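You operate a simulated robot arm through the tools that you are given. There is no shell and no other tool.

Carry out the task below with a simulated robot arm. There is one attempt and no reset: what you move stays moved.

Task
Put the purple peg in hole 50, then slide the top to it.
Fine: the hole marked 50; slide by hand, red lever to FREE, back to LOCK after; the other peg stays.

The check looks at the end state, three seconds after you hand in, the way a careful person would. Anything else that was tipped, shoved, dropped, spilled or broken makes it a failure.

Robot
A 6-joint arm with a two-finger parallel gripper, fixed in place. Base frame: the origin is on the floor under the middle of its stand, x ahead of it, y to its left, z up. Readings come in mm, rad, newtons and seconds.
It reaches about 1313 mm from its shoulder. Its first joint turns from -2.897 to 2.897 rad. Payload 3.43 kg.
The tool frame sits at the grasp point between the pads (the TCP): z along the fingers, y along the line on which they close. The tips reach 34 mm beyond it. The gripper opens to 128 mm. The fingers are 24 mm wide and 12 mm thick; the gripper's body (48 by 130 mm) begins 96 mm behind the TCP.
Orientation is that of the tool frame in the base frame, as a unit quaternion [x, y, z, w]. With the fingers straight down and closing along the base's y, the tool's x points along the base's -x, its y along +y and its z along -z.

Tools
- The arm moves only by the tool apply_moves. Its arguments are lists of equal length, an entry for each row: "delta_pos": the shift along the tool's x, y, z in mm, a list of three; "dr": the turn, a rotation vector about the tool's x, y, z in rad, a list of three; "grip": the closure, from 0 (fully open) to 1 (shut). In form: {"delta_pos": [[dx, dy, dz], ...], "dr": [[ax, ay, az], ...], "grip": [grip, ...]}. A call has 1 to 20 rows; each row is the pose to reach, as a shift and turn from the pose commanded when the call began, along the tool's axes at that moment. A row lasts 0.2 s, in which the tool goes at most 50 mm and 0.15 rad; a call with a longer step from one row to the next is refused whole, and so is a gripper value outside its range. A pose out of reach is approached as far as the arm can. The call stops where the force on the tool passes 50 N (or 10 N more than at its start, if that is more) or the arm is blocked; 0.2 s more then pass. Each finger travels about 153 mm/s and halts on what it meets, pressing with about 21 N; the grip force reading is that of the motor and also rises with nothing between the fingers. The clock runs only during rows and for 0.2 s after the last one: add rows that repeat a pose to give the fingers time. The reply holds the time, the measured pose of the TCP, the force on the tool along the base axes, the opening and the grip force, in the units named above and with some noise, with the torque about the TCP (base axes, N m) and any sound that the robot's microphone picked up.
- Cameras (640 x 400 px; columns grow to the right, rows downward): "scene" is fixed at [49.6, -649.5, 1574.2]; the picture's right is [0.37, -0.93, 0.00], its down [-0.66, -0.26, -0.70] and it looks along [0.65, 0.26, -0.71] (base axes); focal length 332 px, centre (320, 200). "wrist" rides on the gripper at [76, -11, -160] in the tool frame; the picture's right is [0.15, 0.99, 0.00], its down [-0.88, 0.13, -0.46] and it looks along [-0.45, 0.07, 0.89] (tool axes); focal length 234 px, centre (320, 200). There is no depth. A picture from a camera that has moved, and an enlarged one, comes with that camera's place and axes in the base frame and with its lens.
- get_image(camera): a new picture of that camera. No time passes.
- inspect(camera, box): a new picture of the part [left, top, right, bottom] of that camera's present view, enlarged. No time passes.
- close_job(): hands the job in; it is judged then, once.

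Nothing tells you positions but the pictures and the camera data. Unless the task says otherwise, let go and move clear before handing in.

The tools are called after "Call:" as name(argument=value, ...) on one line, values as JSON. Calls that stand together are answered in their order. apply_moves: Moves the arm, as the interface text tells. Its arguments: {"type":"object","properties":{"delta_pos":{"type":"array"},"dr":{"type":"array"},"grip":{"type":"array"}},"required":["delta_pos","dr","grip"]} The other tools are called the same way: get_image (camera) takes a picture; inspect (camera, box) takes an enlarged picture of a part of a camera's view; close_job () hands the job in.

At the start:

```text
time_s: 0.0
ee_pos: [608.7, -213.0, 1103.1]
tcp_rot: [-0.001, 1.0, 0.0, 0.0]
contact_force: [-0.1, 0.4, -0.7]
ft_torque: [0.03, 0.02, -0.01]
opening: 128.1
gripper_force: 0.1
```

scene: 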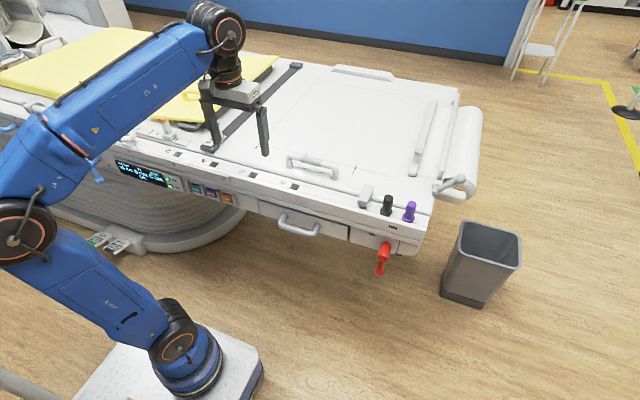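
wrist: 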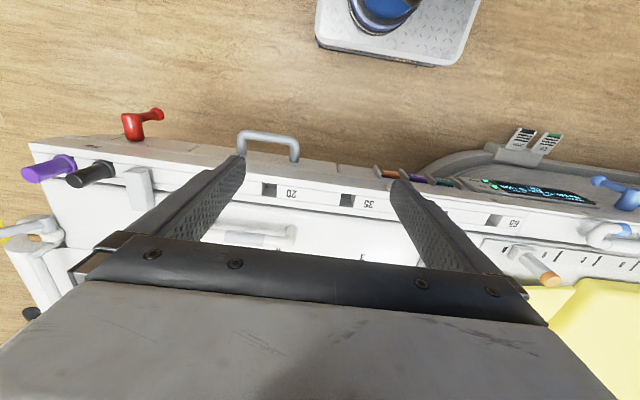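

I see a table-like medical bed with a sliding top, numbered square holes along the near rail, a black and a purple peg at the right end, and a red lever on the front. I'll look closer before moving anything.

Call:
inspect(camera="scene", box=[330, 160, 490, 290])

Call:
inspect(camera="scene", box=[100, 100, 320, 240])

Call:
inspect(camera="wrist", box=[0, 90, 320, 290])

Call:
inspect(camera="wrist", box=[320, 110, 640, 310])

Call:
inspect(camera="scene", box=[200, 50, 500, 240])

```text
3.08 times, centred on (410, 225) of scene
camera zoom: at [49.6, -649.5, 1574.2], right [0.37, -0.93, 0.0], down [-0.66, -0.26, -0.7], along [0.65, 0.26, -0.71], focal length 1022 px, centre (43, 123)
```

zoom: 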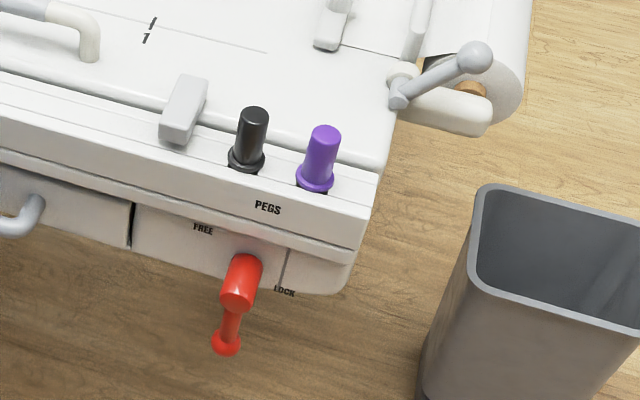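

```text
2.86 times, centred on (210, 170) of scene
camera zoom: at [49.6, -649.5, 1574.2], right [0.37, -0.93, 0.0], down [-0.66, -0.26, -0.7], along [0.65, 0.26, -0.71], focal length 949 px, centre (634, 286)
```

zoom: 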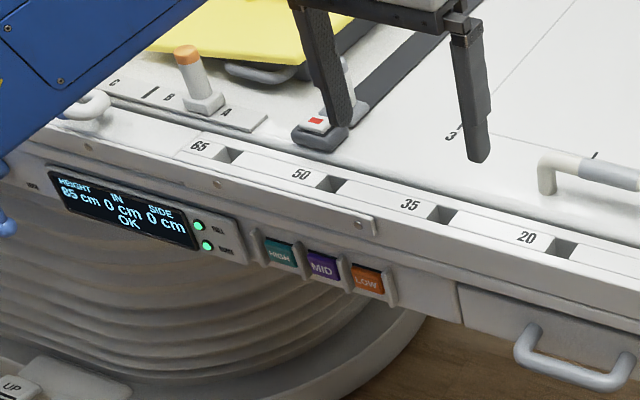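

```text
2.00 times, centred on (160, 190) of wrist
camera zoom: at [533.2, -225.0, 1261.4], right [-0.15, 0.99, 0.0], down [0.88, 0.13, 0.46], along [0.45, 0.07, -0.89], focal length 468 px, centre (640, 220)
```

zoom: 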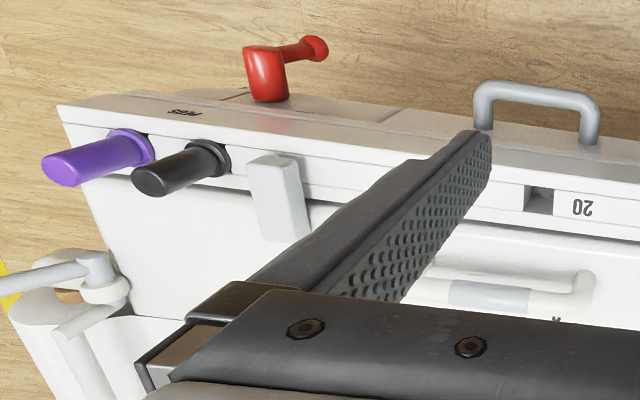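

```text
2.00 times, centred on (480, 210) of wrist
camera zoom: at [533.2, -225.0, 1261.4], right [-0.15, 0.99, 0.0], down [0.88, 0.13, 0.46], along [0.45, 0.07, -0.89], focal length 468 px, centre (0, 180)
```

zoom: 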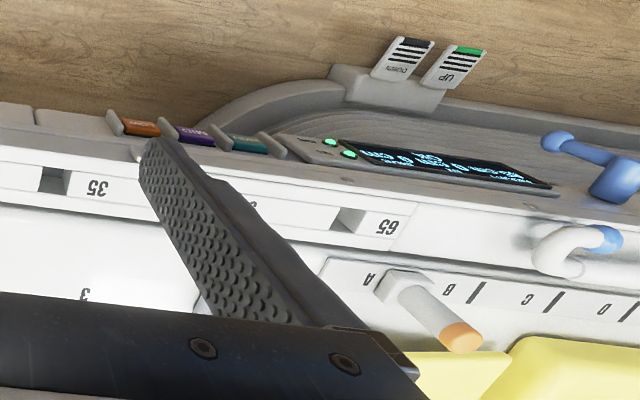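

```text
2.11 times, centred on (350, 145) of scene
camera zoom: at [49.6, -649.5, 1574.2], right [0.37, -0.93, 0.0], down [-0.66, -0.26, -0.7], along [0.65, 0.26, -0.71], focal length 699 px, centre (257, 316)
```

zoom: 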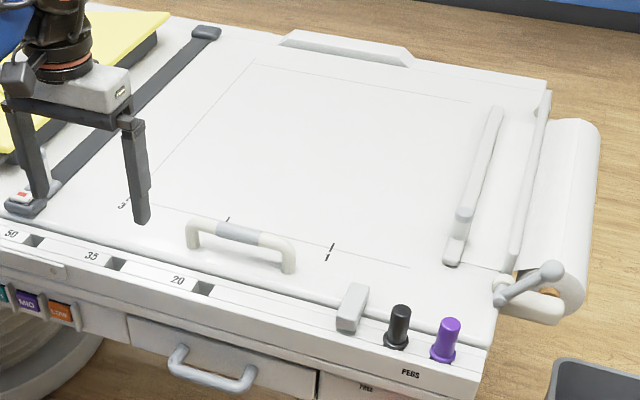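

The pegs are at about x≈735, y≈-655 (purple) and y≈-587 (black), with the stop lug near y≈-510. The holes 20/35/50/65 run about 150 mm apart toward +y. I'll zoom in further on the lever, the holes and the top.

Call:
inspect(camera="scene", box=[362, 215, 426, 285])

Call:
inspect(camera="scene", box=[190, 140, 270, 190])

Call:
inspect(camera="scene", box=[350, 175, 430, 225])

Call:
inspect(camera="scene", box=[100, 140, 180, 190])

Call:
inspect(camera="scene", box=[0, 0, 240, 150])

Call:
inspect(camera="wrist", box=[10, 100, 190, 210])

```text
5.71 times, centred on (394, 250) of scene
camera zoom: at [49.6, -649.5, 1574.2], right [0.37, -0.93, 0.0], down [-0.66, -0.26, -0.7], along [0.65, 0.26, -0.71], focal length 1897 px, centre (-103, -86)
```

zoom: 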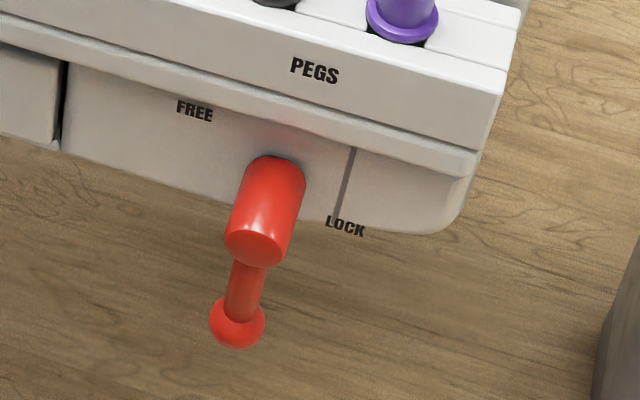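

```text
8.00 times, centred on (230, 165) of scene
camera zoom: at [49.6, -649.5, 1574.2], right [0.37, -0.93, 0.0], down [-0.66, -0.26, -0.7], along [0.65, 0.26, -0.71], focal length 2656 px, centre (1040, 480)
```

zoom: 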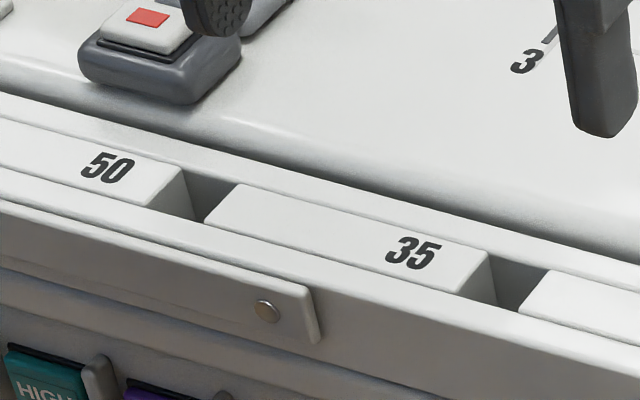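

```text
8.00 times, centred on (390, 200) of scene
camera zoom: at [49.6, -649.5, 1574.2], right [0.37, -0.93, 0.0], down [-0.66, -0.26, -0.7], along [0.65, 0.26, -0.71], focal length 2656 px, centre (-240, 200)
```

zoom: 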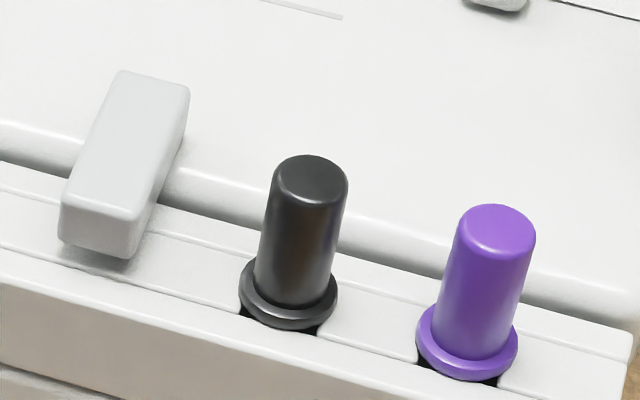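

```text
8.00 times, centred on (140, 165) of scene
camera zoom: at [49.6, -649.5, 1574.2], right [0.37, -0.93, 0.0], down [-0.66, -0.26, -0.7], along [0.65, 0.26, -0.71], focal length 2656 px, centre (1760, 480)
```

zoom: 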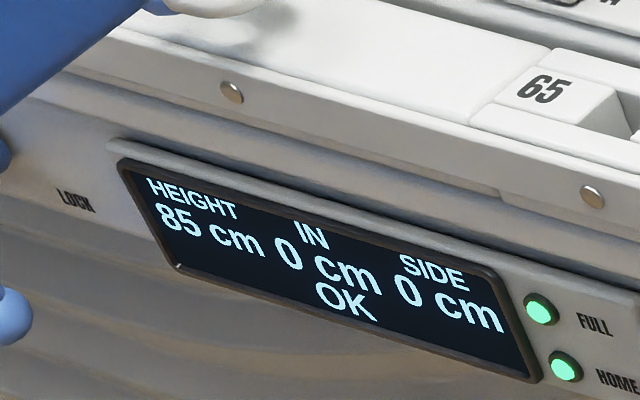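

```text
2.67 times, centred on (120, 75) of scene
camera zoom: at [49.6, -649.5, 1574.2], right [0.37, -0.93, 0.0], down [-0.66, -0.26, -0.7], along [0.65, 0.26, -0.71], focal length 886 px, centre (853, 533)
```

zoom: 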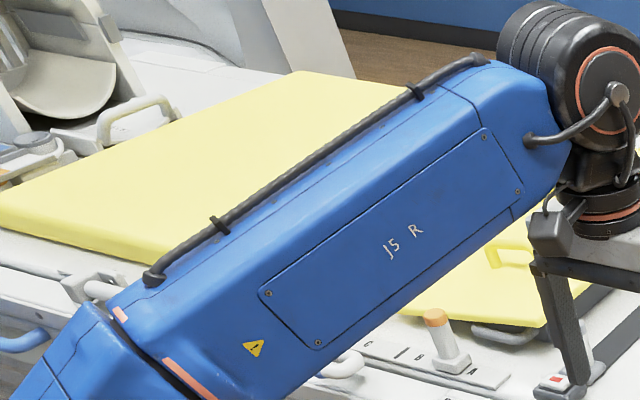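

```text
3.56 times, centred on (100, 155) of wrist
camera zoom: at [533.2, -225.0, 1261.4], right [-0.15, 0.99, 0.0], down [0.88, 0.13, 0.46], along [0.45, 0.07, -0.89], focal length 833 px, centre (1102, 360)
```

zoom: 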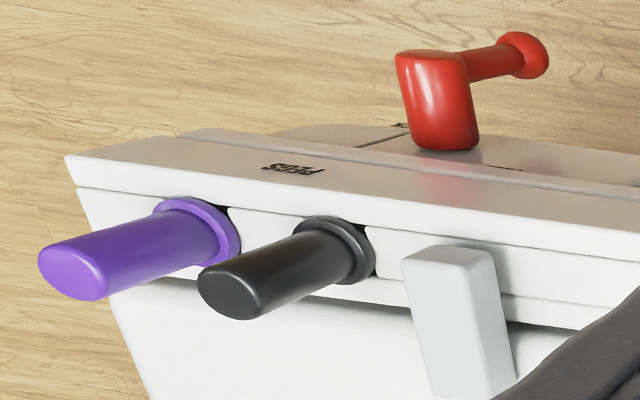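

The lever arm hangs straight down with LOCK beside it, and FREE is up and toward +y. The peg has a collar and sits in a square hole. I'll move the wrist camera over hole 50 for a closer look.

Call:
apply_moves(delta_pos=[[-6, 43, 4], [-12, 86, 8], [-18, 129, 12], [-25, 172, 16], [-31, 213, 20]], dr=[[0, 0, 0], [0, 0, 0], [0, 0, 0], [0, 0, 0], [0, 0, 0]], grip=[0, 0, 0, 0, 0])

Call:
get_image(camera="wrist")

Call:
get_image(camera="scene")

Call:
inspect(camera="wrist", box=[240, 150, 400, 250])

```text
time_s: 1.2
ee_pos: [637.2, -0.8, 1083.2]
tcp_rot: [0.0, 1.0, -0.001, 0.0]
contact_force: [0.0, -0.6, -0.2]
ft_torque: [0.01, 0.01, 0.02]
opening: 128.2
gripper_force: 0.1
```

```text
taken
camera wrist: at [561.7, -13.2, 1243.3], right [-0.15, 0.99, 0.0], down [0.88, 0.13, 0.46], along [0.45, 0.07, -0.89], focal length 234 px, centre (320, 200)
```

wrist: 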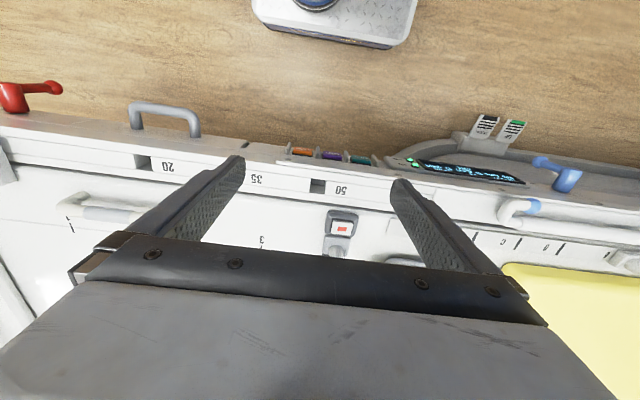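

```text
taken
```

scene: 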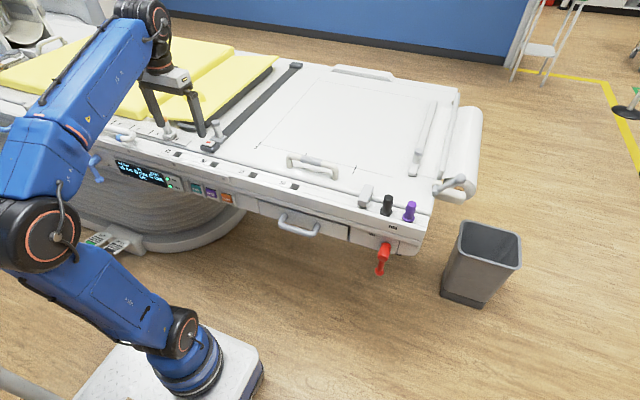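

```text
4.00 times, centred on (320, 200) of wrist
camera zoom: at [561.7, -13.2, 1243.3], right [-0.15, 0.99, 0.0], down [0.88, 0.13, 0.46], along [0.45, 0.07, -0.89], focal length 937 px, centre (320, 200)
```

zoom: 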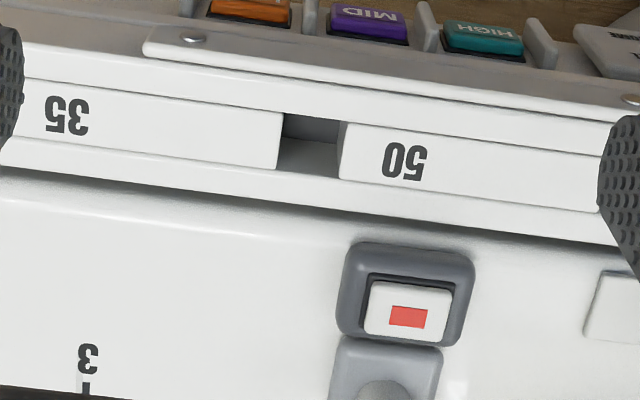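

Hole 50 is at about (735, 10), with the rail surface at z≈850-855. The hole is the gap on the -y side of the "50" block. Next I'll move above the purple peg to locate it precisely.

Call:
apply_moves(delta_pos=[[-6.5, -43.7, 2.2], [-13, -87.4, 4.4], [-19.5, -131, 6.6], [-26, -175, 8.8], [-32.5, -218, 11], [-39, -262, 13], [-45.5, -306, 15], [-52, -349, 17.6], [-58.5, -393, 20], [-65, -437, 22], [-72, -480, 24], [-78, -524, 26], [-85, -568, 29], [-91, -611, 31], [-98, -655, 33], [-98, -655, 33]], dr=[[0, 0, 0], [0, 0, 0], [0, 0, 0], [0, 0, 0], [0, 0, 0], [0, 0, 0], [0, 0, 0], [0, 0, 0], [0, 0, 0], [0, 0, 0], [0, 0, 0], [0, 0, 0], [0, 0, 0], [0, 0, 0], [0, 0, 0], [0, 0, 0]], grip=[0, 0, 0, 0, 0, 0, 0, 0, 0, 0, 0, 0, 0, 0, 0, 0])

Call:
get_image(camera="wrist")

Call:
get_image(camera="scene")

Call:
inspect(camera="wrist", box=[240, 100, 400, 200])

```text
time_s: 4.6
ee_pos: [739.0, -656.8, 1050.3]
tcp_rot: [-0.002, 1.0, 0.0, 0.0]
contact_force: [0.5, 0.3, 0.1]
ft_torque: [-0.02, -0.01, -0.02]
opening: 128.2
gripper_force: 0.0
```

```text
taken
camera wrist: at [663.5, -669.5, 1210.1], right [-0.15, 0.99, 0.0], down [0.88, 0.13, 0.46], along [0.45, 0.07, -0.89], focal length 234 px, centre (320, 200)
```

wrist: 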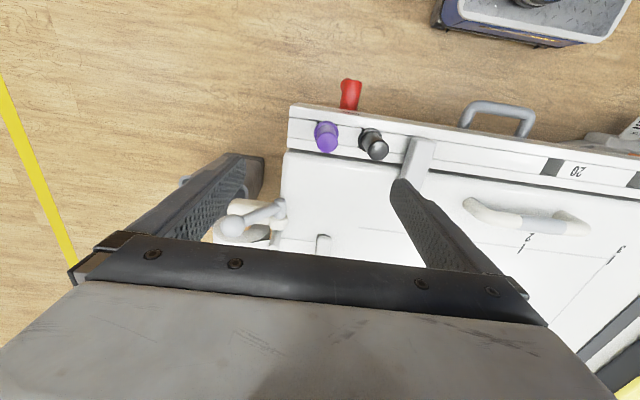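

```text
taken
```

scene: 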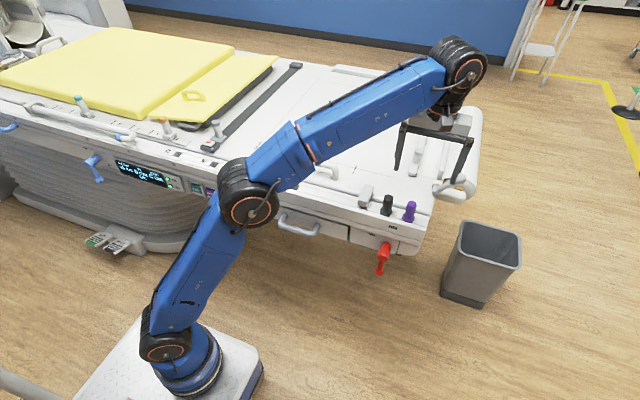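

```text
4.00 times, centred on (320, 150) of wrist
camera zoom: at [663.5, -669.5, 1210.1], right [-0.15, 0.99, 0.0], down [0.88, 0.13, 0.46], along [0.45, 0.07, -0.89], focal length 937 px, centre (320, 400)
```

zoom: 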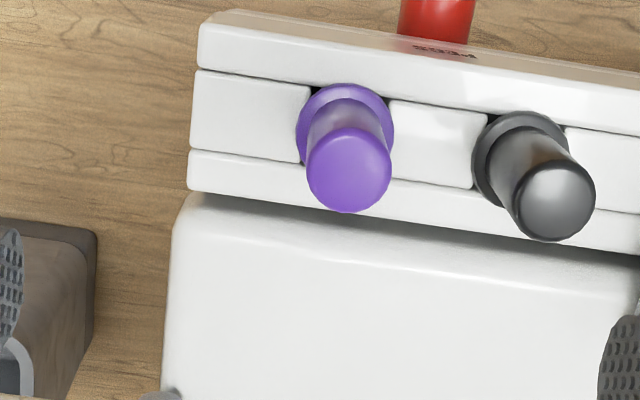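

The purple peg's axis is at about (731, -650), and its top is near z≈920. I'll centre over it with the fingers partly closed, stay above it, and check again.

Call:
apply_moves(delta_pos=[[4, 4, 30], [8, 7.5, 60], [8, 7.5, 80], [8, 7.5, 80]], dr=[[0, 0, 0], [0, 0, 0], [0, 0, 0], [0, 0, 0]], grip=[0.52, 0.52, 0.52, 0.52])

Call:
get_image(camera="wrist")

Call:
inspect(camera="wrist", box=[240, 110, 400, 210])

Call:
inspect(camera="scene", box=[350, 120, 480, 230])

```text
time_s: 5.6
ee_pos: [734.1, -649.0, 971.3]
tcp_rot: [-0.001, 1.0, 0.0, 0.0]
contact_force: [0.4, -0.4, -0.4]
ft_torque: [-0.01, 0.01, 0.0]
opening: 61.3
gripper_force: 0.0
```

```text
taken
camera wrist: at [657.9, -661.4, 1130.6], right [-0.15, 0.99, 0.0], down [0.88, 0.13, 0.46], along [0.45, 0.07, -0.89], focal length 234 px, centre (320, 200)
```

wrist: 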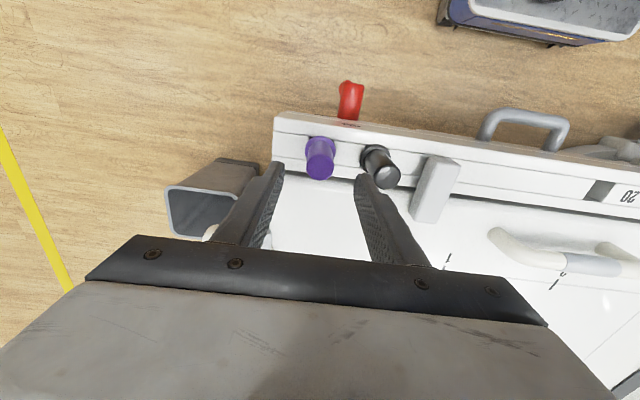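

```text
4.00 times, centred on (320, 160) of wrist
camera zoom: at [657.9, -661.4, 1130.6], right [-0.15, 0.99, 0.0], down [0.88, 0.13, 0.46], along [0.45, 0.07, -0.89], focal length 937 px, centre (320, 360)
```

zoom: 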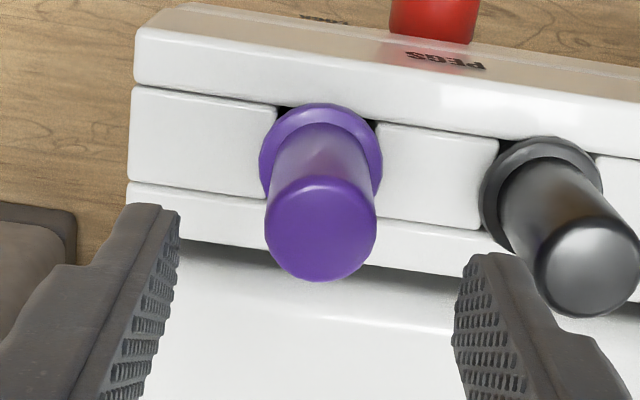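

```text
3.64 times, centred on (415, 175) of scene
camera zoom: at [49.6, -649.5, 1574.2], right [0.37, -0.93, 0.0], down [-0.66, -0.26, -0.7], along [0.65, 0.26, -0.71], focal length 1208 px, centre (-26, 291)
```

zoom: 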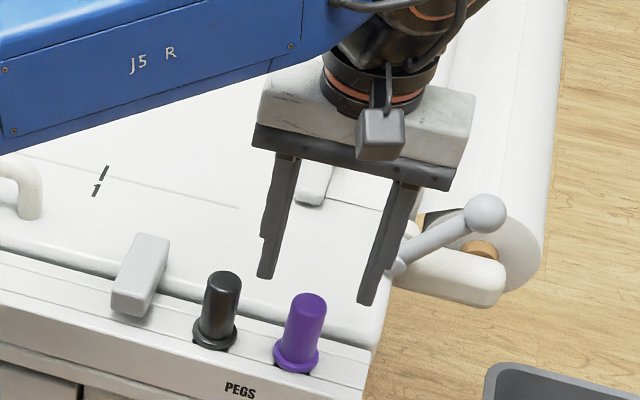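

The peg is centred between the fingers in y and about 3-4 mm off in x. I'll correct that and descend so the tips end just above the collar.

Call:
apply_moves(delta_pos=[[3.5, 0, 15], [3.5, 0, 30], [3.5, 0, 45], [3.5, 0, 57], [3.5, 0, 66], [3.5, 0, 66]], dr=[[0, 0, 0], [0, 0, 0], [0, 0, 0], [0, 0, 0], [0, 0, 0], [0, 0, 0]], grip=[0.52, 0.52, 0.52, 0.52, 0.52, 0.52])

Call:
inspect(camera="wrist", box=[220, 110, 420, 235])

Call:
inspect(camera="scene", box=[350, 120, 480, 230])

```text
time_s: 7.0
ee_pos: [727.9, -649.8, 905.0]
tcp_rot: [-0.001, 1.0, 0.0, 0.0]
contact_force: [0.2, 0.0, 0.8]
ft_torque: [-0.01, 0.01, 0.0]
opening: 61.4
gripper_force: 0.0
```

```text
3.20 times, centred on (320, 172) of wrist
camera zoom: at [652.3, -660.5, 1063.8], right [-0.15, 0.99, 0.0], down [0.88, 0.13, 0.46], along [0.45, 0.07, -0.89], focal length 749 px, centre (320, 288)
```

zoom: 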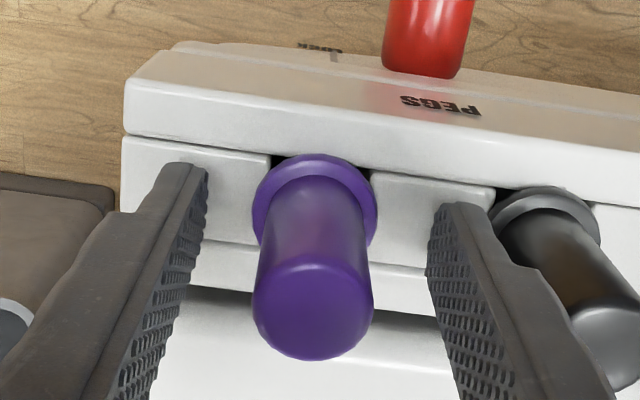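

```text
3.64 times, centred on (415, 175) of scene
camera zoom: at [49.6, -649.5, 1574.2], right [0.37, -0.93, 0.0], down [-0.66, -0.26, -0.7], along [0.65, 0.26, -0.71], focal length 1208 px, centre (-26, 291)
```

zoom: 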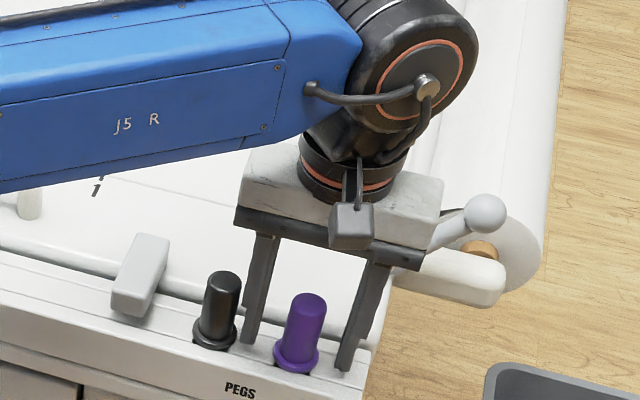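

The fingers straddle the peg, and the right one clears the black peg. I'll close the grip.

Call:
apply_moves(delta_pos=[[0, 0, 0], [0, 0, 0], [0, 0, 0], [0, 0, 0]], dr=[[0, 0, 0], [0, 0, 0], [0, 0, 0], [0, 0, 0]], grip=[0.7, 0.9, 1, 1])

Call:
inspect(camera="wrist", box=[220, 110, 420, 235])

```text
time_s: 8.0
ee_pos: [729.4, -649.0, 903.5]
tcp_rot: [-0.001, 1.0, 0.0, 0.0]
contact_force: [-0.3, 0.1, -0.1]
ft_torque: [-0.03, 0.01, -0.04]
opening: 24.8
gripper_force: 20.6
```

```text
3.20 times, centred on (320, 172) of wrist
camera zoom: at [652.3, -660.6, 1063.9], right [-0.15, 0.99, 0.0], down [0.88, 0.13, 0.46], along [0.45, 0.07, -0.89], focal length 749 px, centre (320, 288)
```

zoom: 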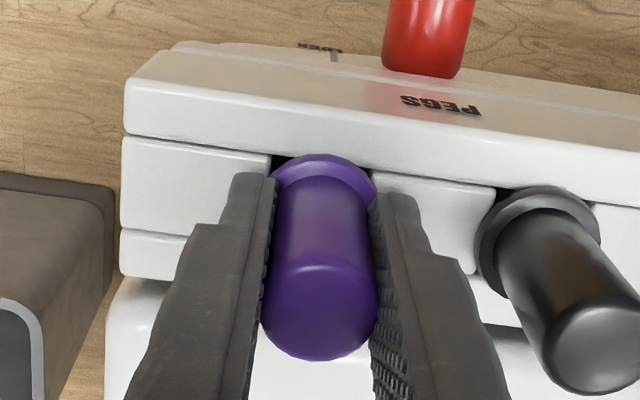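

The peg is gripped at an opening of 24.8 mm. I'll lift straight up.

Call:
apply_moves(delta_pos=[[0, 0, -5], [0, 0, -15], [0, 0, -30], [0, 0, -50], [0, 0, -75], [0, 0, -100], [0, 0, -120], [0, 0, -120]], dr=[[0, 0, 0], [0, 0, 0], [0, 0, 0], [0, 0, 0], [0, 0, 0], [0, 0, 0], [0, 0, 0], [0, 0, 0]], grip=[1, 1, 1, 1, 1, 1, 1, 1])

Call:
get_image(camera="wrist")

Call:
inspect(camera="scene", box=[350, 100, 480, 230])

Call:
inspect(camera="wrist", box=[220, 90, 420, 215])

```text
time_s: 9.8
ee_pos: [728.4, -645.3, 1023.2]
tcp_rot: [-0.001, 1.0, 0.0, 0.0]
contact_force: [-0.4, 0.2, -0.6]
ft_torque: [0.02, 0.0, -0.01]
opening: 25.0
gripper_force: 21.1
```

```text
taken
camera wrist: at [652.9, -656.9, 1181.4], right [-0.15, 0.99, 0.0], down [0.88, 0.13, 0.46], along [0.45, 0.07, -0.89], focal length 234 px, centre (320, 200)
```

wrist: 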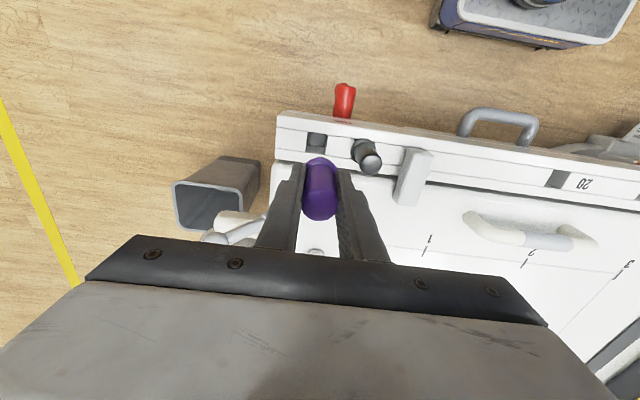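

```text
3.08 times, centred on (415, 165) of scene
camera zoom: at [49.6, -649.5, 1574.2], right [0.37, -0.93, 0.0], down [-0.66, -0.26, -0.7], along [0.65, 0.26, -0.71], focal length 1022 px, centre (28, 308)
```

zoom: 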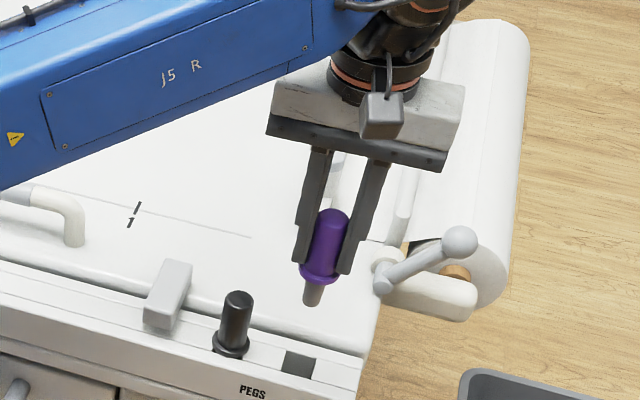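

```text
3.20 times, centred on (320, 152) of wrist
camera zoom: at [652.9, -656.9, 1181.4], right [-0.15, 0.99, 0.0], down [0.88, 0.13, 0.46], along [0.45, 0.07, -0.89], focal length 749 px, centre (320, 352)
```

zoom: 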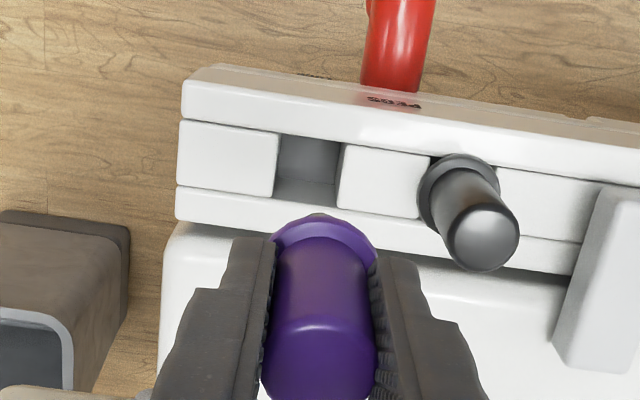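

The peg came up cleanly. It has a collar with a short round shaft, and the shaft bottom is at about z≈940. The empty park hole is centred at (731, -650), which matches the peg. I'll raise a bit more and carry it along +y to hole 50.

Call:
apply_moves(delta_pos=[[0, 0, -20], [0, 10, -40], [0, 35, -50], [0, 70, -50], [0, 108, -50], [0, 146, -50], [0, 184, -50], [0, 222, -50], [0, 260, -50], [0, 298, -50], [0, 336, -50], [0, 374, -50], [0, 412, -50], [0, 450, -50], [0, 488, -50], [0, 526, -50], [0, 564, -50], [0, 602, -50], [0, 635, -50], [0, 655, -50]], dr=[[0, 0, 0], [0, 0, 0], [0, 0, 0], [0, 0, 0], [0, 0, 0], [0, 0, 0], [0, 0, 0], [0, 0, 0], [0, 0, 0], [0, 0, 0], [0, 0, 0], [0, 0, 0], [0, 0, 0], [0, 0, 0], [0, 0, 0], [0, 0, 0], [0, 0, 0], [0, 0, 0], [0, 0, 0], [0, 0, 0]], grip=[1, 1, 1, 1, 1, 1, 1, 1, 1, 1, 1, 1, 1, 1, 1, 1, 1, 1, 1, 1])

Call:
get_image(camera="wrist")

Call:
inspect(camera="wrist", box=[220, 90, 420, 215])

Call:
get_image(camera="scene")

```text
time_s: 14.0
ee_pos: [724.8, 8.4, 1074.6]
tcp_rot: [-0.002, 1.0, -0.001, 0.0]
contact_force: [-0.3, -0.2, -0.1]
ft_torque: [-0.04, -0.01, 0.01]
opening: 24.6
gripper_force: 21.2
```

```text
taken
camera wrist: at [650.0, -3.0, 1233.7], right [-0.15, 0.99, 0.0], down [0.88, 0.13, 0.46], along [0.45, 0.07, -0.89], focal length 234 px, centre (320, 200)
```

wrist: 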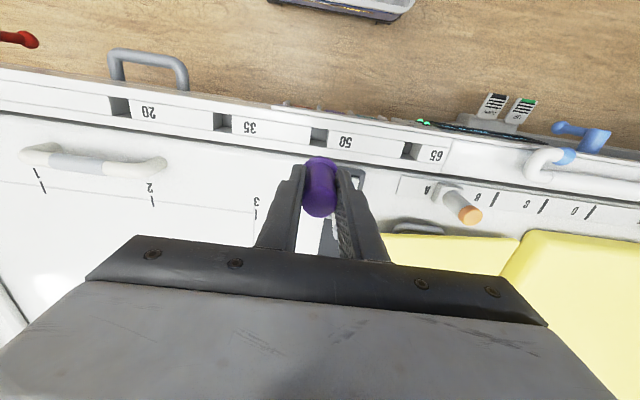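

```text
3.20 times, centred on (320, 152) of wrist
camera zoom: at [650.0, -3.0, 1233.7], right [-0.15, 0.99, 0.0], down [0.88, 0.13, 0.46], along [0.45, 0.07, -0.89], focal length 749 px, centre (320, 352)
```

zoom: 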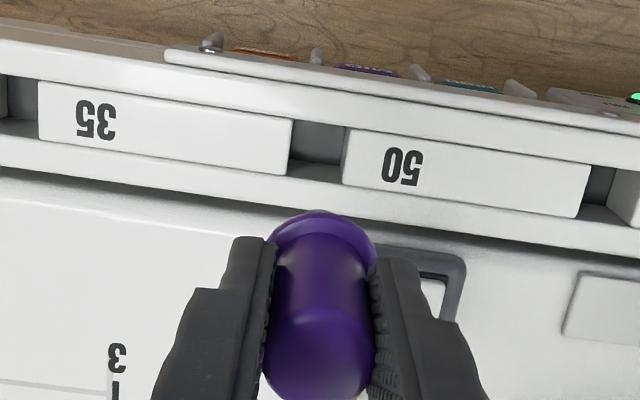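

```text
taken
```

scene: 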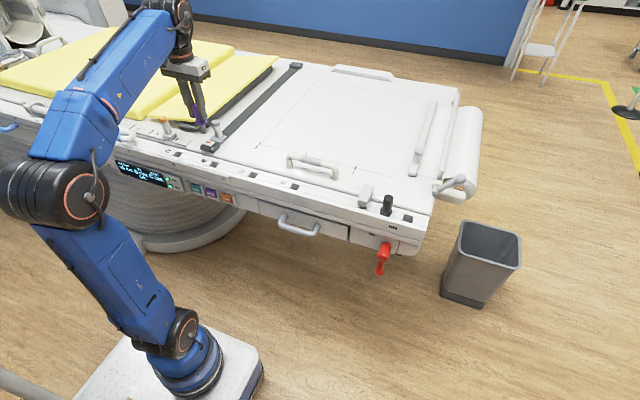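

Hole 50 is centred at about (731, 8). The gripper is aligned in y and needs about +2 mm in x. I'll lower to just above the hole and re-verify.

Call:
apply_moves(delta_pos=[[-2, 0, 25], [-2, 0, 55], [-2, 0, 85], [-2, 0, 105], [-2, 0, 115], [-2, 0, 115]], dr=[[0, 0, 0], [0, 0, 0], [0, 0, 0], [0, 0, 0], [0, 0, 0], [0, 0, 0]], grip=[1, 1, 1, 1, 1, 1])

Call:
inspect(camera="wrist", box=[220, 90, 420, 215])

Call:
inspect(camera="scene", box=[170, 100, 250, 160])

```text
time_s: 15.4
ee_pos: [728.8, 8.2, 958.8]
tcp_rot: [-0.001, 1.0, 0.0, 0.0]
contact_force: [-0.3, 0.0, -0.6]
ft_torque: [-0.02, 0.0, 0.04]
opening: 24.8
gripper_force: 21.9
```

```text
3.20 times, centred on (320, 152) of wrist
camera zoom: at [653.4, -4.2, 1118.2], right [-0.15, 0.99, 0.0], down [0.88, 0.13, 0.46], along [0.45, 0.07, -0.89], focal length 749 px, centre (320, 352)
```

zoom: 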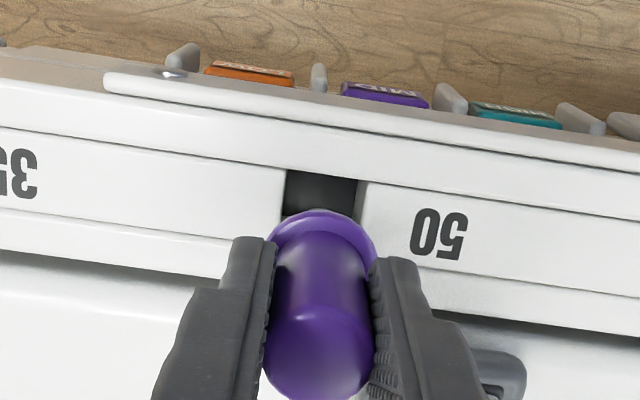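

```text
6.67 times, centred on (210, 130) of scene
camera zoom: at [49.6, -649.5, 1574.2], right [0.37, -0.93, 0.0], down [-0.66, -0.26, -0.7], along [0.65, 0.26, -0.71], focal length 2214 px, centre (1053, 667)
```

zoom: 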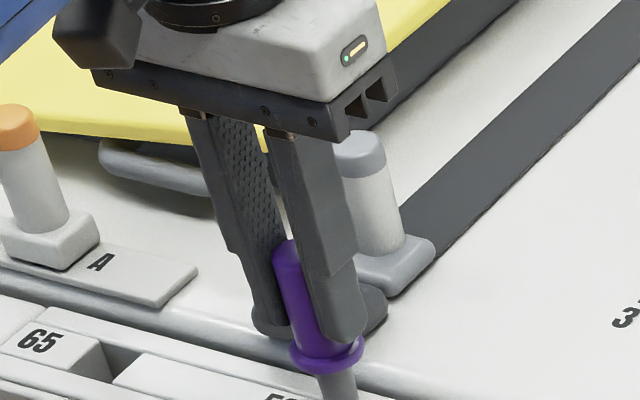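

The peg is over hole 50 within about 1 mm. I'll make a tiny correction and lower it slowly into the hole.

Call:
apply_moves(delta_pos=[[0.8, 0.5, 6], [0.8, 0.5, 12], [0.8, 0.5, 18], [0.8, 0.5, 24], [0.8, 0.5, 30], [0.8, 0.5, 36], [0.8, 0.5, 42], [0.8, 0.5, 46], [0.8, 0.5, 49], [0.8, 0.5, 51], [0.8, 0.5, 51]], dr=[[0, 0, 0], [0, 0, 0], [0, 0, 0], [0, 0, 0], [0, 0, 0], [0, 0, 0], [0, 0, 0], [0, 0, 0], [0, 0, 0], [0, 0, 0], [0, 0, 0]], grip=[1, 1, 1, 1, 1, 1, 1, 1, 1, 1, 1])

Call:
inspect(camera="wrist", box=[220, 90, 420, 215])

Call:
inspect(camera="scene", box=[170, 110, 250, 170])

```text
time_s: 17.8
ee_pos: [727.9, 7.6, 907.0]
tcp_rot: [-0.001, 1.0, -0.001, 0.001]
contact_force: [2.7, 3.6, 13.3]
ft_torque: [0.33, -0.17, -0.05]
opening: 24.9
gripper_force: 21.1
```

```text
3.20 times, centred on (320, 152) of wrist
camera zoom: at [651.9, -4.5, 1066.7], right [-0.15, 0.99, 0.0], down [0.88, 0.13, 0.46], along [0.45, 0.07, -0.89], focal length 749 px, centre (320, 352)
```

zoom: 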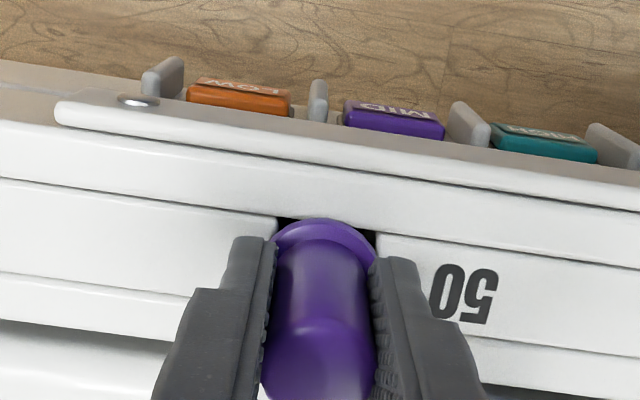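

```text
6.67 times, centred on (210, 140) of scene
camera zoom: at [49.6, -649.5, 1574.2], right [0.37, -0.93, 0.0], down [-0.66, -0.26, -0.7], along [0.65, 0.26, -0.71], focal length 2214 px, centre (1053, 600)
```

zoom: 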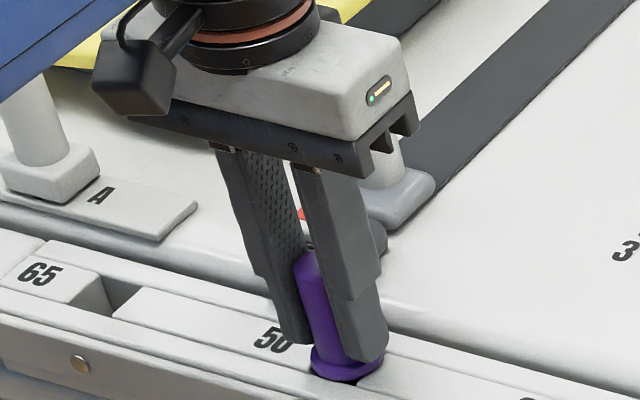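

The peg is almost seated, with 13 N of upward force and about 3 mm to go. A slight +y side force suggests it is rubbing, so I'll nudge +1 mm in y and ease down the rest.

Call:
apply_moves(delta_pos=[[0, 1.2, 0], [0, 1.2, 1.5], [0, 1.2, 3], [0, 1.2, 4], [0, 1.2, 4]], dr=[[0, 0, 0], [0, 0, 0], [0, 0, 0], [0, 0, 0], [0, 0, 0]], grip=[1, 1, 1, 1, 1])

Call:
inspect(camera="wrist", box=[220, 90, 420, 215])

Call:
inspect(camera="scene", box=[190, 140, 240, 170])

```text
time_s: 19.0
ee_pos: [727.8, 9.2, 902.1]
tcp_rot: [0.0, 1.0, -0.001, 0.0]
contact_force: [-1.2, -3.0, 13.6]
ft_torque: [-0.01, -0.1, -0.01]
opening: 25.0
gripper_force: 21.1
```

```text
3.20 times, centred on (320, 152) of wrist
camera zoom: at [652.0, -2.8, 1062.3], right [-0.15, 0.99, 0.0], down [0.88, 0.13, 0.46], along [0.45, 0.07, -0.89], focal length 749 px, centre (320, 352)
```

zoom: 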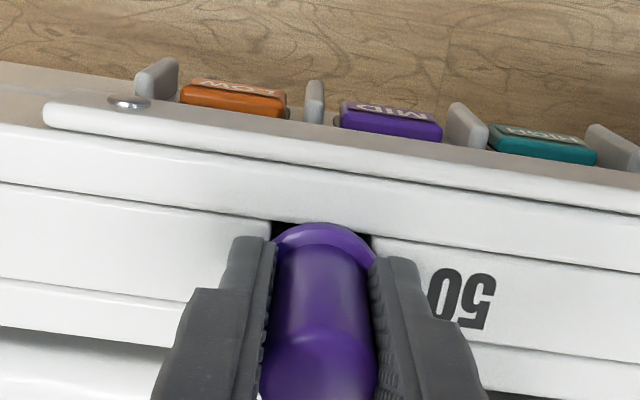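

```text
12.80 times, centred on (215, 155) of scene
camera zoom: at [49.6, -649.5, 1574.2], right [0.37, -0.93, 0.0], down [-0.66, -0.26, -0.7], along [0.65, 0.26, -0.71], focal length 4250 px, centre (1664, 776)
```

zoom: 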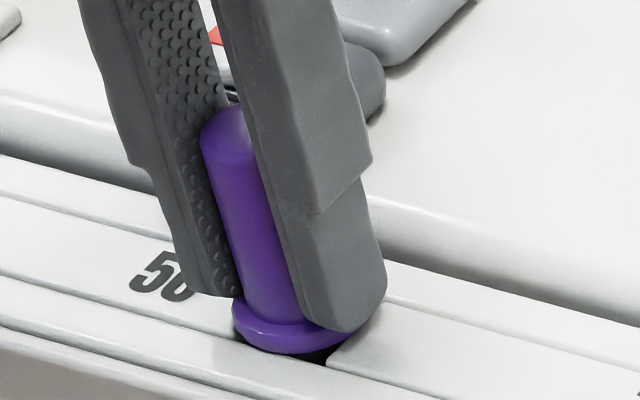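

The peg is seated: the collar is on the rail and the height matches the parked one. I'll release and back straight up.

Call:
apply_moves(delta_pos=[[0, 0, -1], [0, 0, -1], [0, 0, -1], [0, 0, -1]], dr=[[0, 0, 0], [0, 0, 0], [0, 0, 0], [0, 0, 0]], grip=[0.75, 0.6, 0.5, 0.5])

Call:
inspect(camera="wrist", box=[220, 90, 420, 215])

Call:
inspect(camera="scene", box=[190, 140, 240, 170])

```text
time_s: 20.0
ee_pos: [727.9, 9.7, 902.5]
tcp_rot: [-0.002, 1.0, 0.0, 0.0]
contact_force: [-0.6, 0.3, 0.8]
ft_torque: [0.0, -0.05, 0.02]
opening: 63.8
gripper_force: 0.0
```

```text
3.20 times, centred on (320, 152) of wrist
camera zoom: at [652.4, -2.3, 1063.1], right [-0.15, 0.99, 0.0], down [0.88, 0.13, 0.46], along [0.45, 0.07, -0.89], focal length 749 px, centre (320, 352)
```

zoom: 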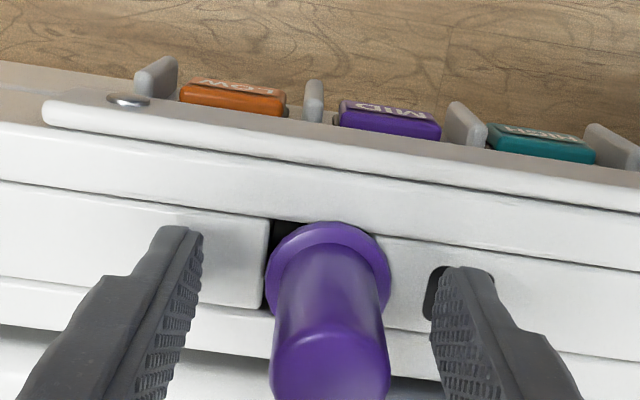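

```text
12.80 times, centred on (215, 155) of scene
camera zoom: at [49.6, -649.5, 1574.2], right [0.37, -0.93, 0.0], down [-0.66, -0.26, -0.7], along [0.65, 0.26, -0.71], focal length 4250 px, centre (1664, 776)
```

zoom: 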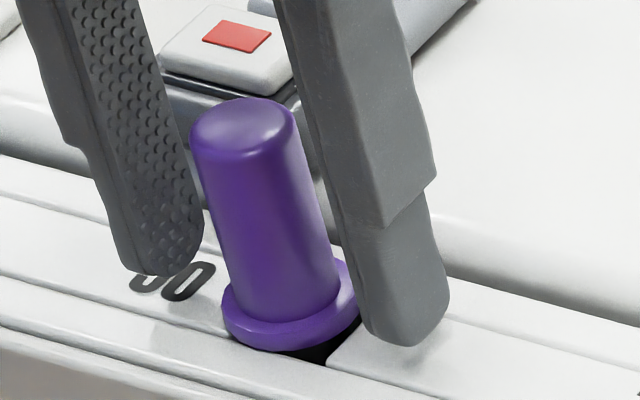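

The peg is standing upright in hole 50, loose within the square and sitting slightly to the +y side. I'll lift clear and check it from both cameras.

Call:
apply_moves(delta_pos=[[0, 0, -15], [0, 0, -40], [0, 0, -80], [0, 0, -120], [0, 0, -150], [0, 0, -150]], dr=[[0, 0, 0], [0, 0, 0], [0, 0, 0], [0, 0, 0], [0, 0, 0], [0, 0, 0]], grip=[0.5, 0.5, 0.5, 0.5, 0.5, 0.5])

Call:
inspect(camera="wrist", box=[220, 90, 420, 215])

Call:
inspect(camera="scene", box=[190, 135, 250, 175])

Call:
get_image(camera="scene")

```text
time_s: 21.4
ee_pos: [726.7, 9.7, 1055.1]
tcp_rot: [-0.001, 1.0, -0.001, 0.0]
contact_force: [0.1, -0.4, -0.7]
ft_torque: [0.0, -0.04, -0.01]
opening: 63.8
gripper_force: 0.2
```

```text
3.20 times, centred on (320, 152) of wrist
camera zoom: at [651.5, -3.4, 1214.4], right [-0.15, 0.99, 0.0], down [0.88, 0.13, 0.46], along [0.45, 0.07, -0.89], focal length 749 px, centre (320, 352)
```

zoom: 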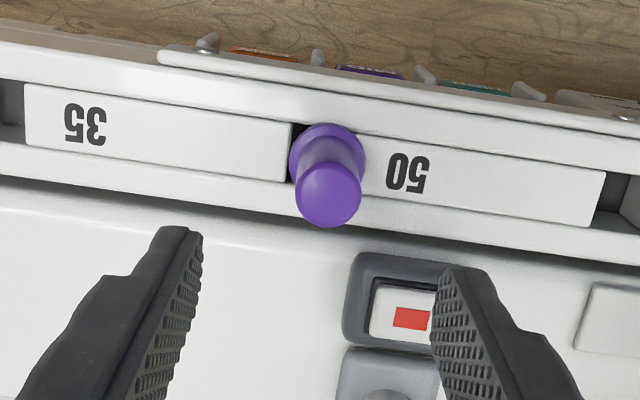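

```text
10.00 times, centred on (220, 155) of scene
camera zoom: at [49.6, -649.5, 1574.2], right [0.37, -0.93, 0.0], down [-0.66, -0.26, -0.7], along [0.65, 0.26, -0.71], focal length 3320 px, centre (1320, 650)
```

zoom: 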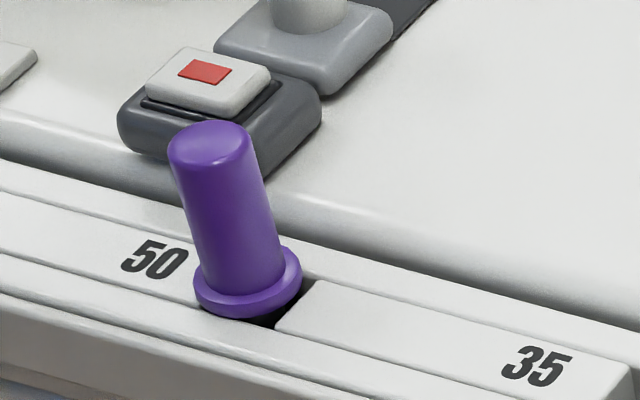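

```text
taken
```

scene: 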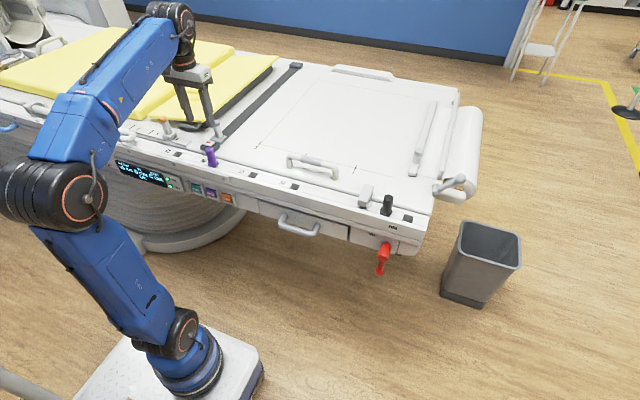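

Purple is properly in hole 50, and the black peg is untouched. Next is the red lever. I'll retreat from the table and turn the gripper to point forward (+x), so I can grip the hanging lever arm from the front.

Call:
apply_moves(delta_pos=[[13, -28, 0], [26, -57, 0], [39, -86, 0], [52, -115, 0], [65, -144, 5], [78, -172, 15], [91, -201, 25], [104, -230, 35], [116, -259, 45], [129, -287, 55], [142, -316, 65], [155, -345, 75], [168, -374, 85], [181, -402, 95], [194, -431, 105], [207, -460, 105], [207, -460, 105]], dr=[[0, 0, 0], [0, 0, 0], [0, 0, 0], [0, -0.13, 0], [0, -0.26, 0], [0, -0.39, 0], [0, -0.52, 0], [0, -0.65, 0], [0, -0.78, 0], [0, -0.91, 0], [0, -1.04, 0], [0, -1.17, 0], [0, -1.3, 0], [0, -1.43, 0], [0, -1.5, 0], [0, -1.5708, 0], [0, -1.5708, 0]], grip=[0.5, 0.5, 0.5, 0.5, 0.5, 0.5, 0.5, 0.5, 0.5, 0.5, 0.5, 0.5, 0.5, 0.5, 0.5, 0.5, 0.5])

Call:
get_image(camera="wrist")

Call:
get_image(camera="scene")

```text
time_s: 25.0
ee_pos: [520.2, -451.6, 946.5]
tcp_rot: [-0.001, 0.707, 0.001, 0.707]
contact_force: [-0.5, -0.4, 0.5]
ft_torque: [0.01, -0.03, 0.04]
opening: 64.1
gripper_force: 0.0
```

```text
taken
camera wrist: at [360.5, -464.2, 870.7], right [0.0, 0.99, -0.15], down [-0.46, 0.13, 0.88], along [0.89, 0.07, 0.45], focal length 234 px, centre (320, 200)
```

wrist: 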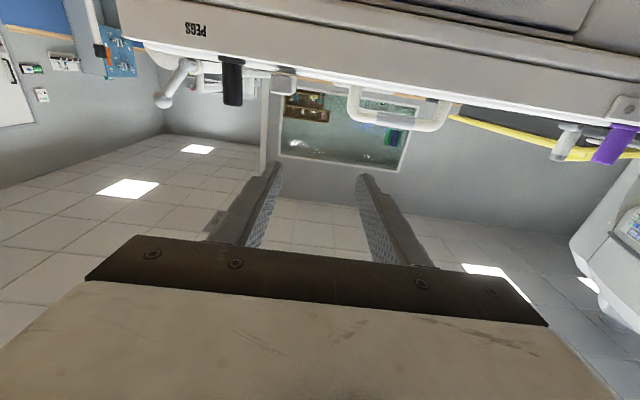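

```text
taken
```

scene: 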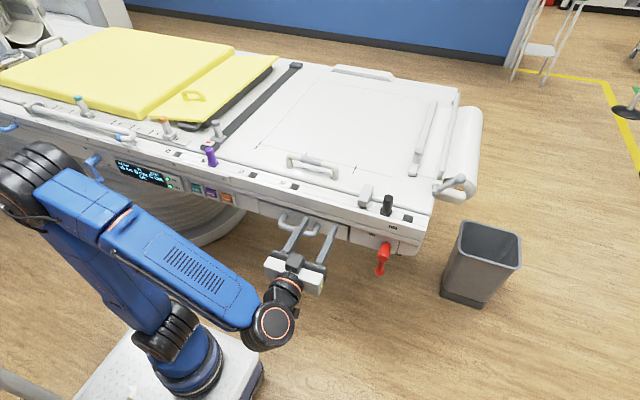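

The gripper now points forward, and the joints look fine. I'll move in front of the lever, staying well back from it, to measure it from below with the wrist camera.

Call:
apply_moves(delta_pos=[[32, -23, -3], [64, -45, -6], [97, -68, -9], [129, -90, -12], [161, -113, -15], [194, -135, -18], [226, -158, -20], [226, -158, -20]], dr=[[0, 0, 0], [0, 0, 0], [0, 0, 0], [0, 0, 0], [0, 0, 0], [0, 0, 0], [0, 0, 0], [0, 0, 0]], grip=[0.5, 0.5, 0.5, 0.5, 0.5, 0.5, 0.5, 0.5])

Call:
get_image(camera="wrist")

Call:
inspect(camera="wrist", box=[220, 60, 420, 185])

Call:
inspect(camera="scene", box=[300, 190, 460, 300])

```text
time_s: 26.8
ee_pos: [501.8, -609.3, 720.7]
tcp_rot: [-0.001, 0.707, 0.0, 0.707]
contact_force: [-0.7, -0.2, 0.8]
ft_torque: [0.02, -0.01, -0.03]
opening: 64.1
gripper_force: 0.0
```

```text
taken
camera wrist: at [342.7, -621.4, 645.6], right [0.0, 0.99, -0.15], down [-0.46, 0.13, 0.88], along [0.89, 0.07, 0.45], focal length 234 px, centre (320, 200)
```

wrist: 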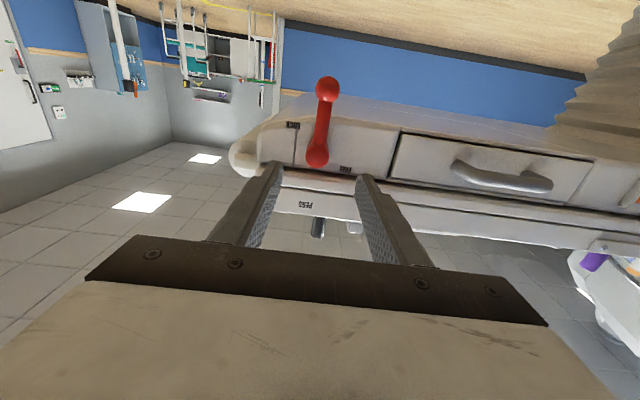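

```text
3.20 times, centred on (320, 122) of wrist
camera zoom: at [342.7, -621.4, 645.6], right [0.0, 0.99, -0.15], down [-0.46, 0.13, 0.88], along [0.89, 0.07, 0.45], focal length 749 px, centre (320, 448)
```

zoom: 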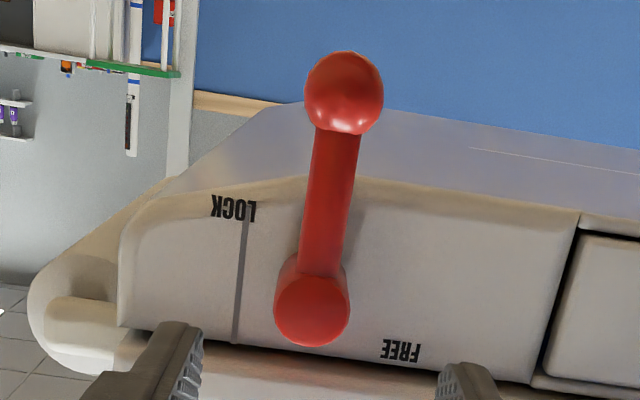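

```text
3.64 times, centred on (380, 245) of scene
camera zoom: at [49.6, -649.5, 1574.2], right [0.37, -0.93, 0.0], down [-0.66, -0.26, -0.7], along [0.65, 0.26, -0.71], focal length 1208 px, centre (102, 36)
```

zoom: 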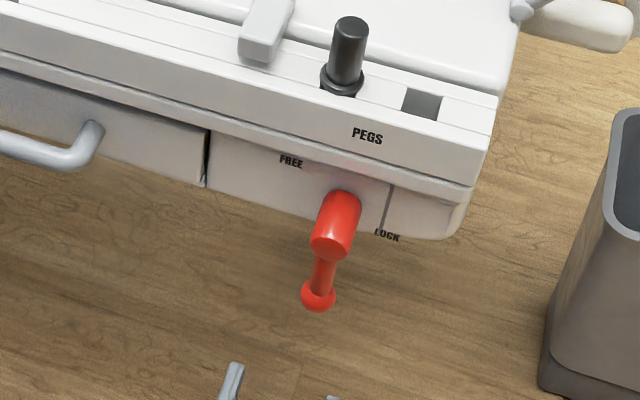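

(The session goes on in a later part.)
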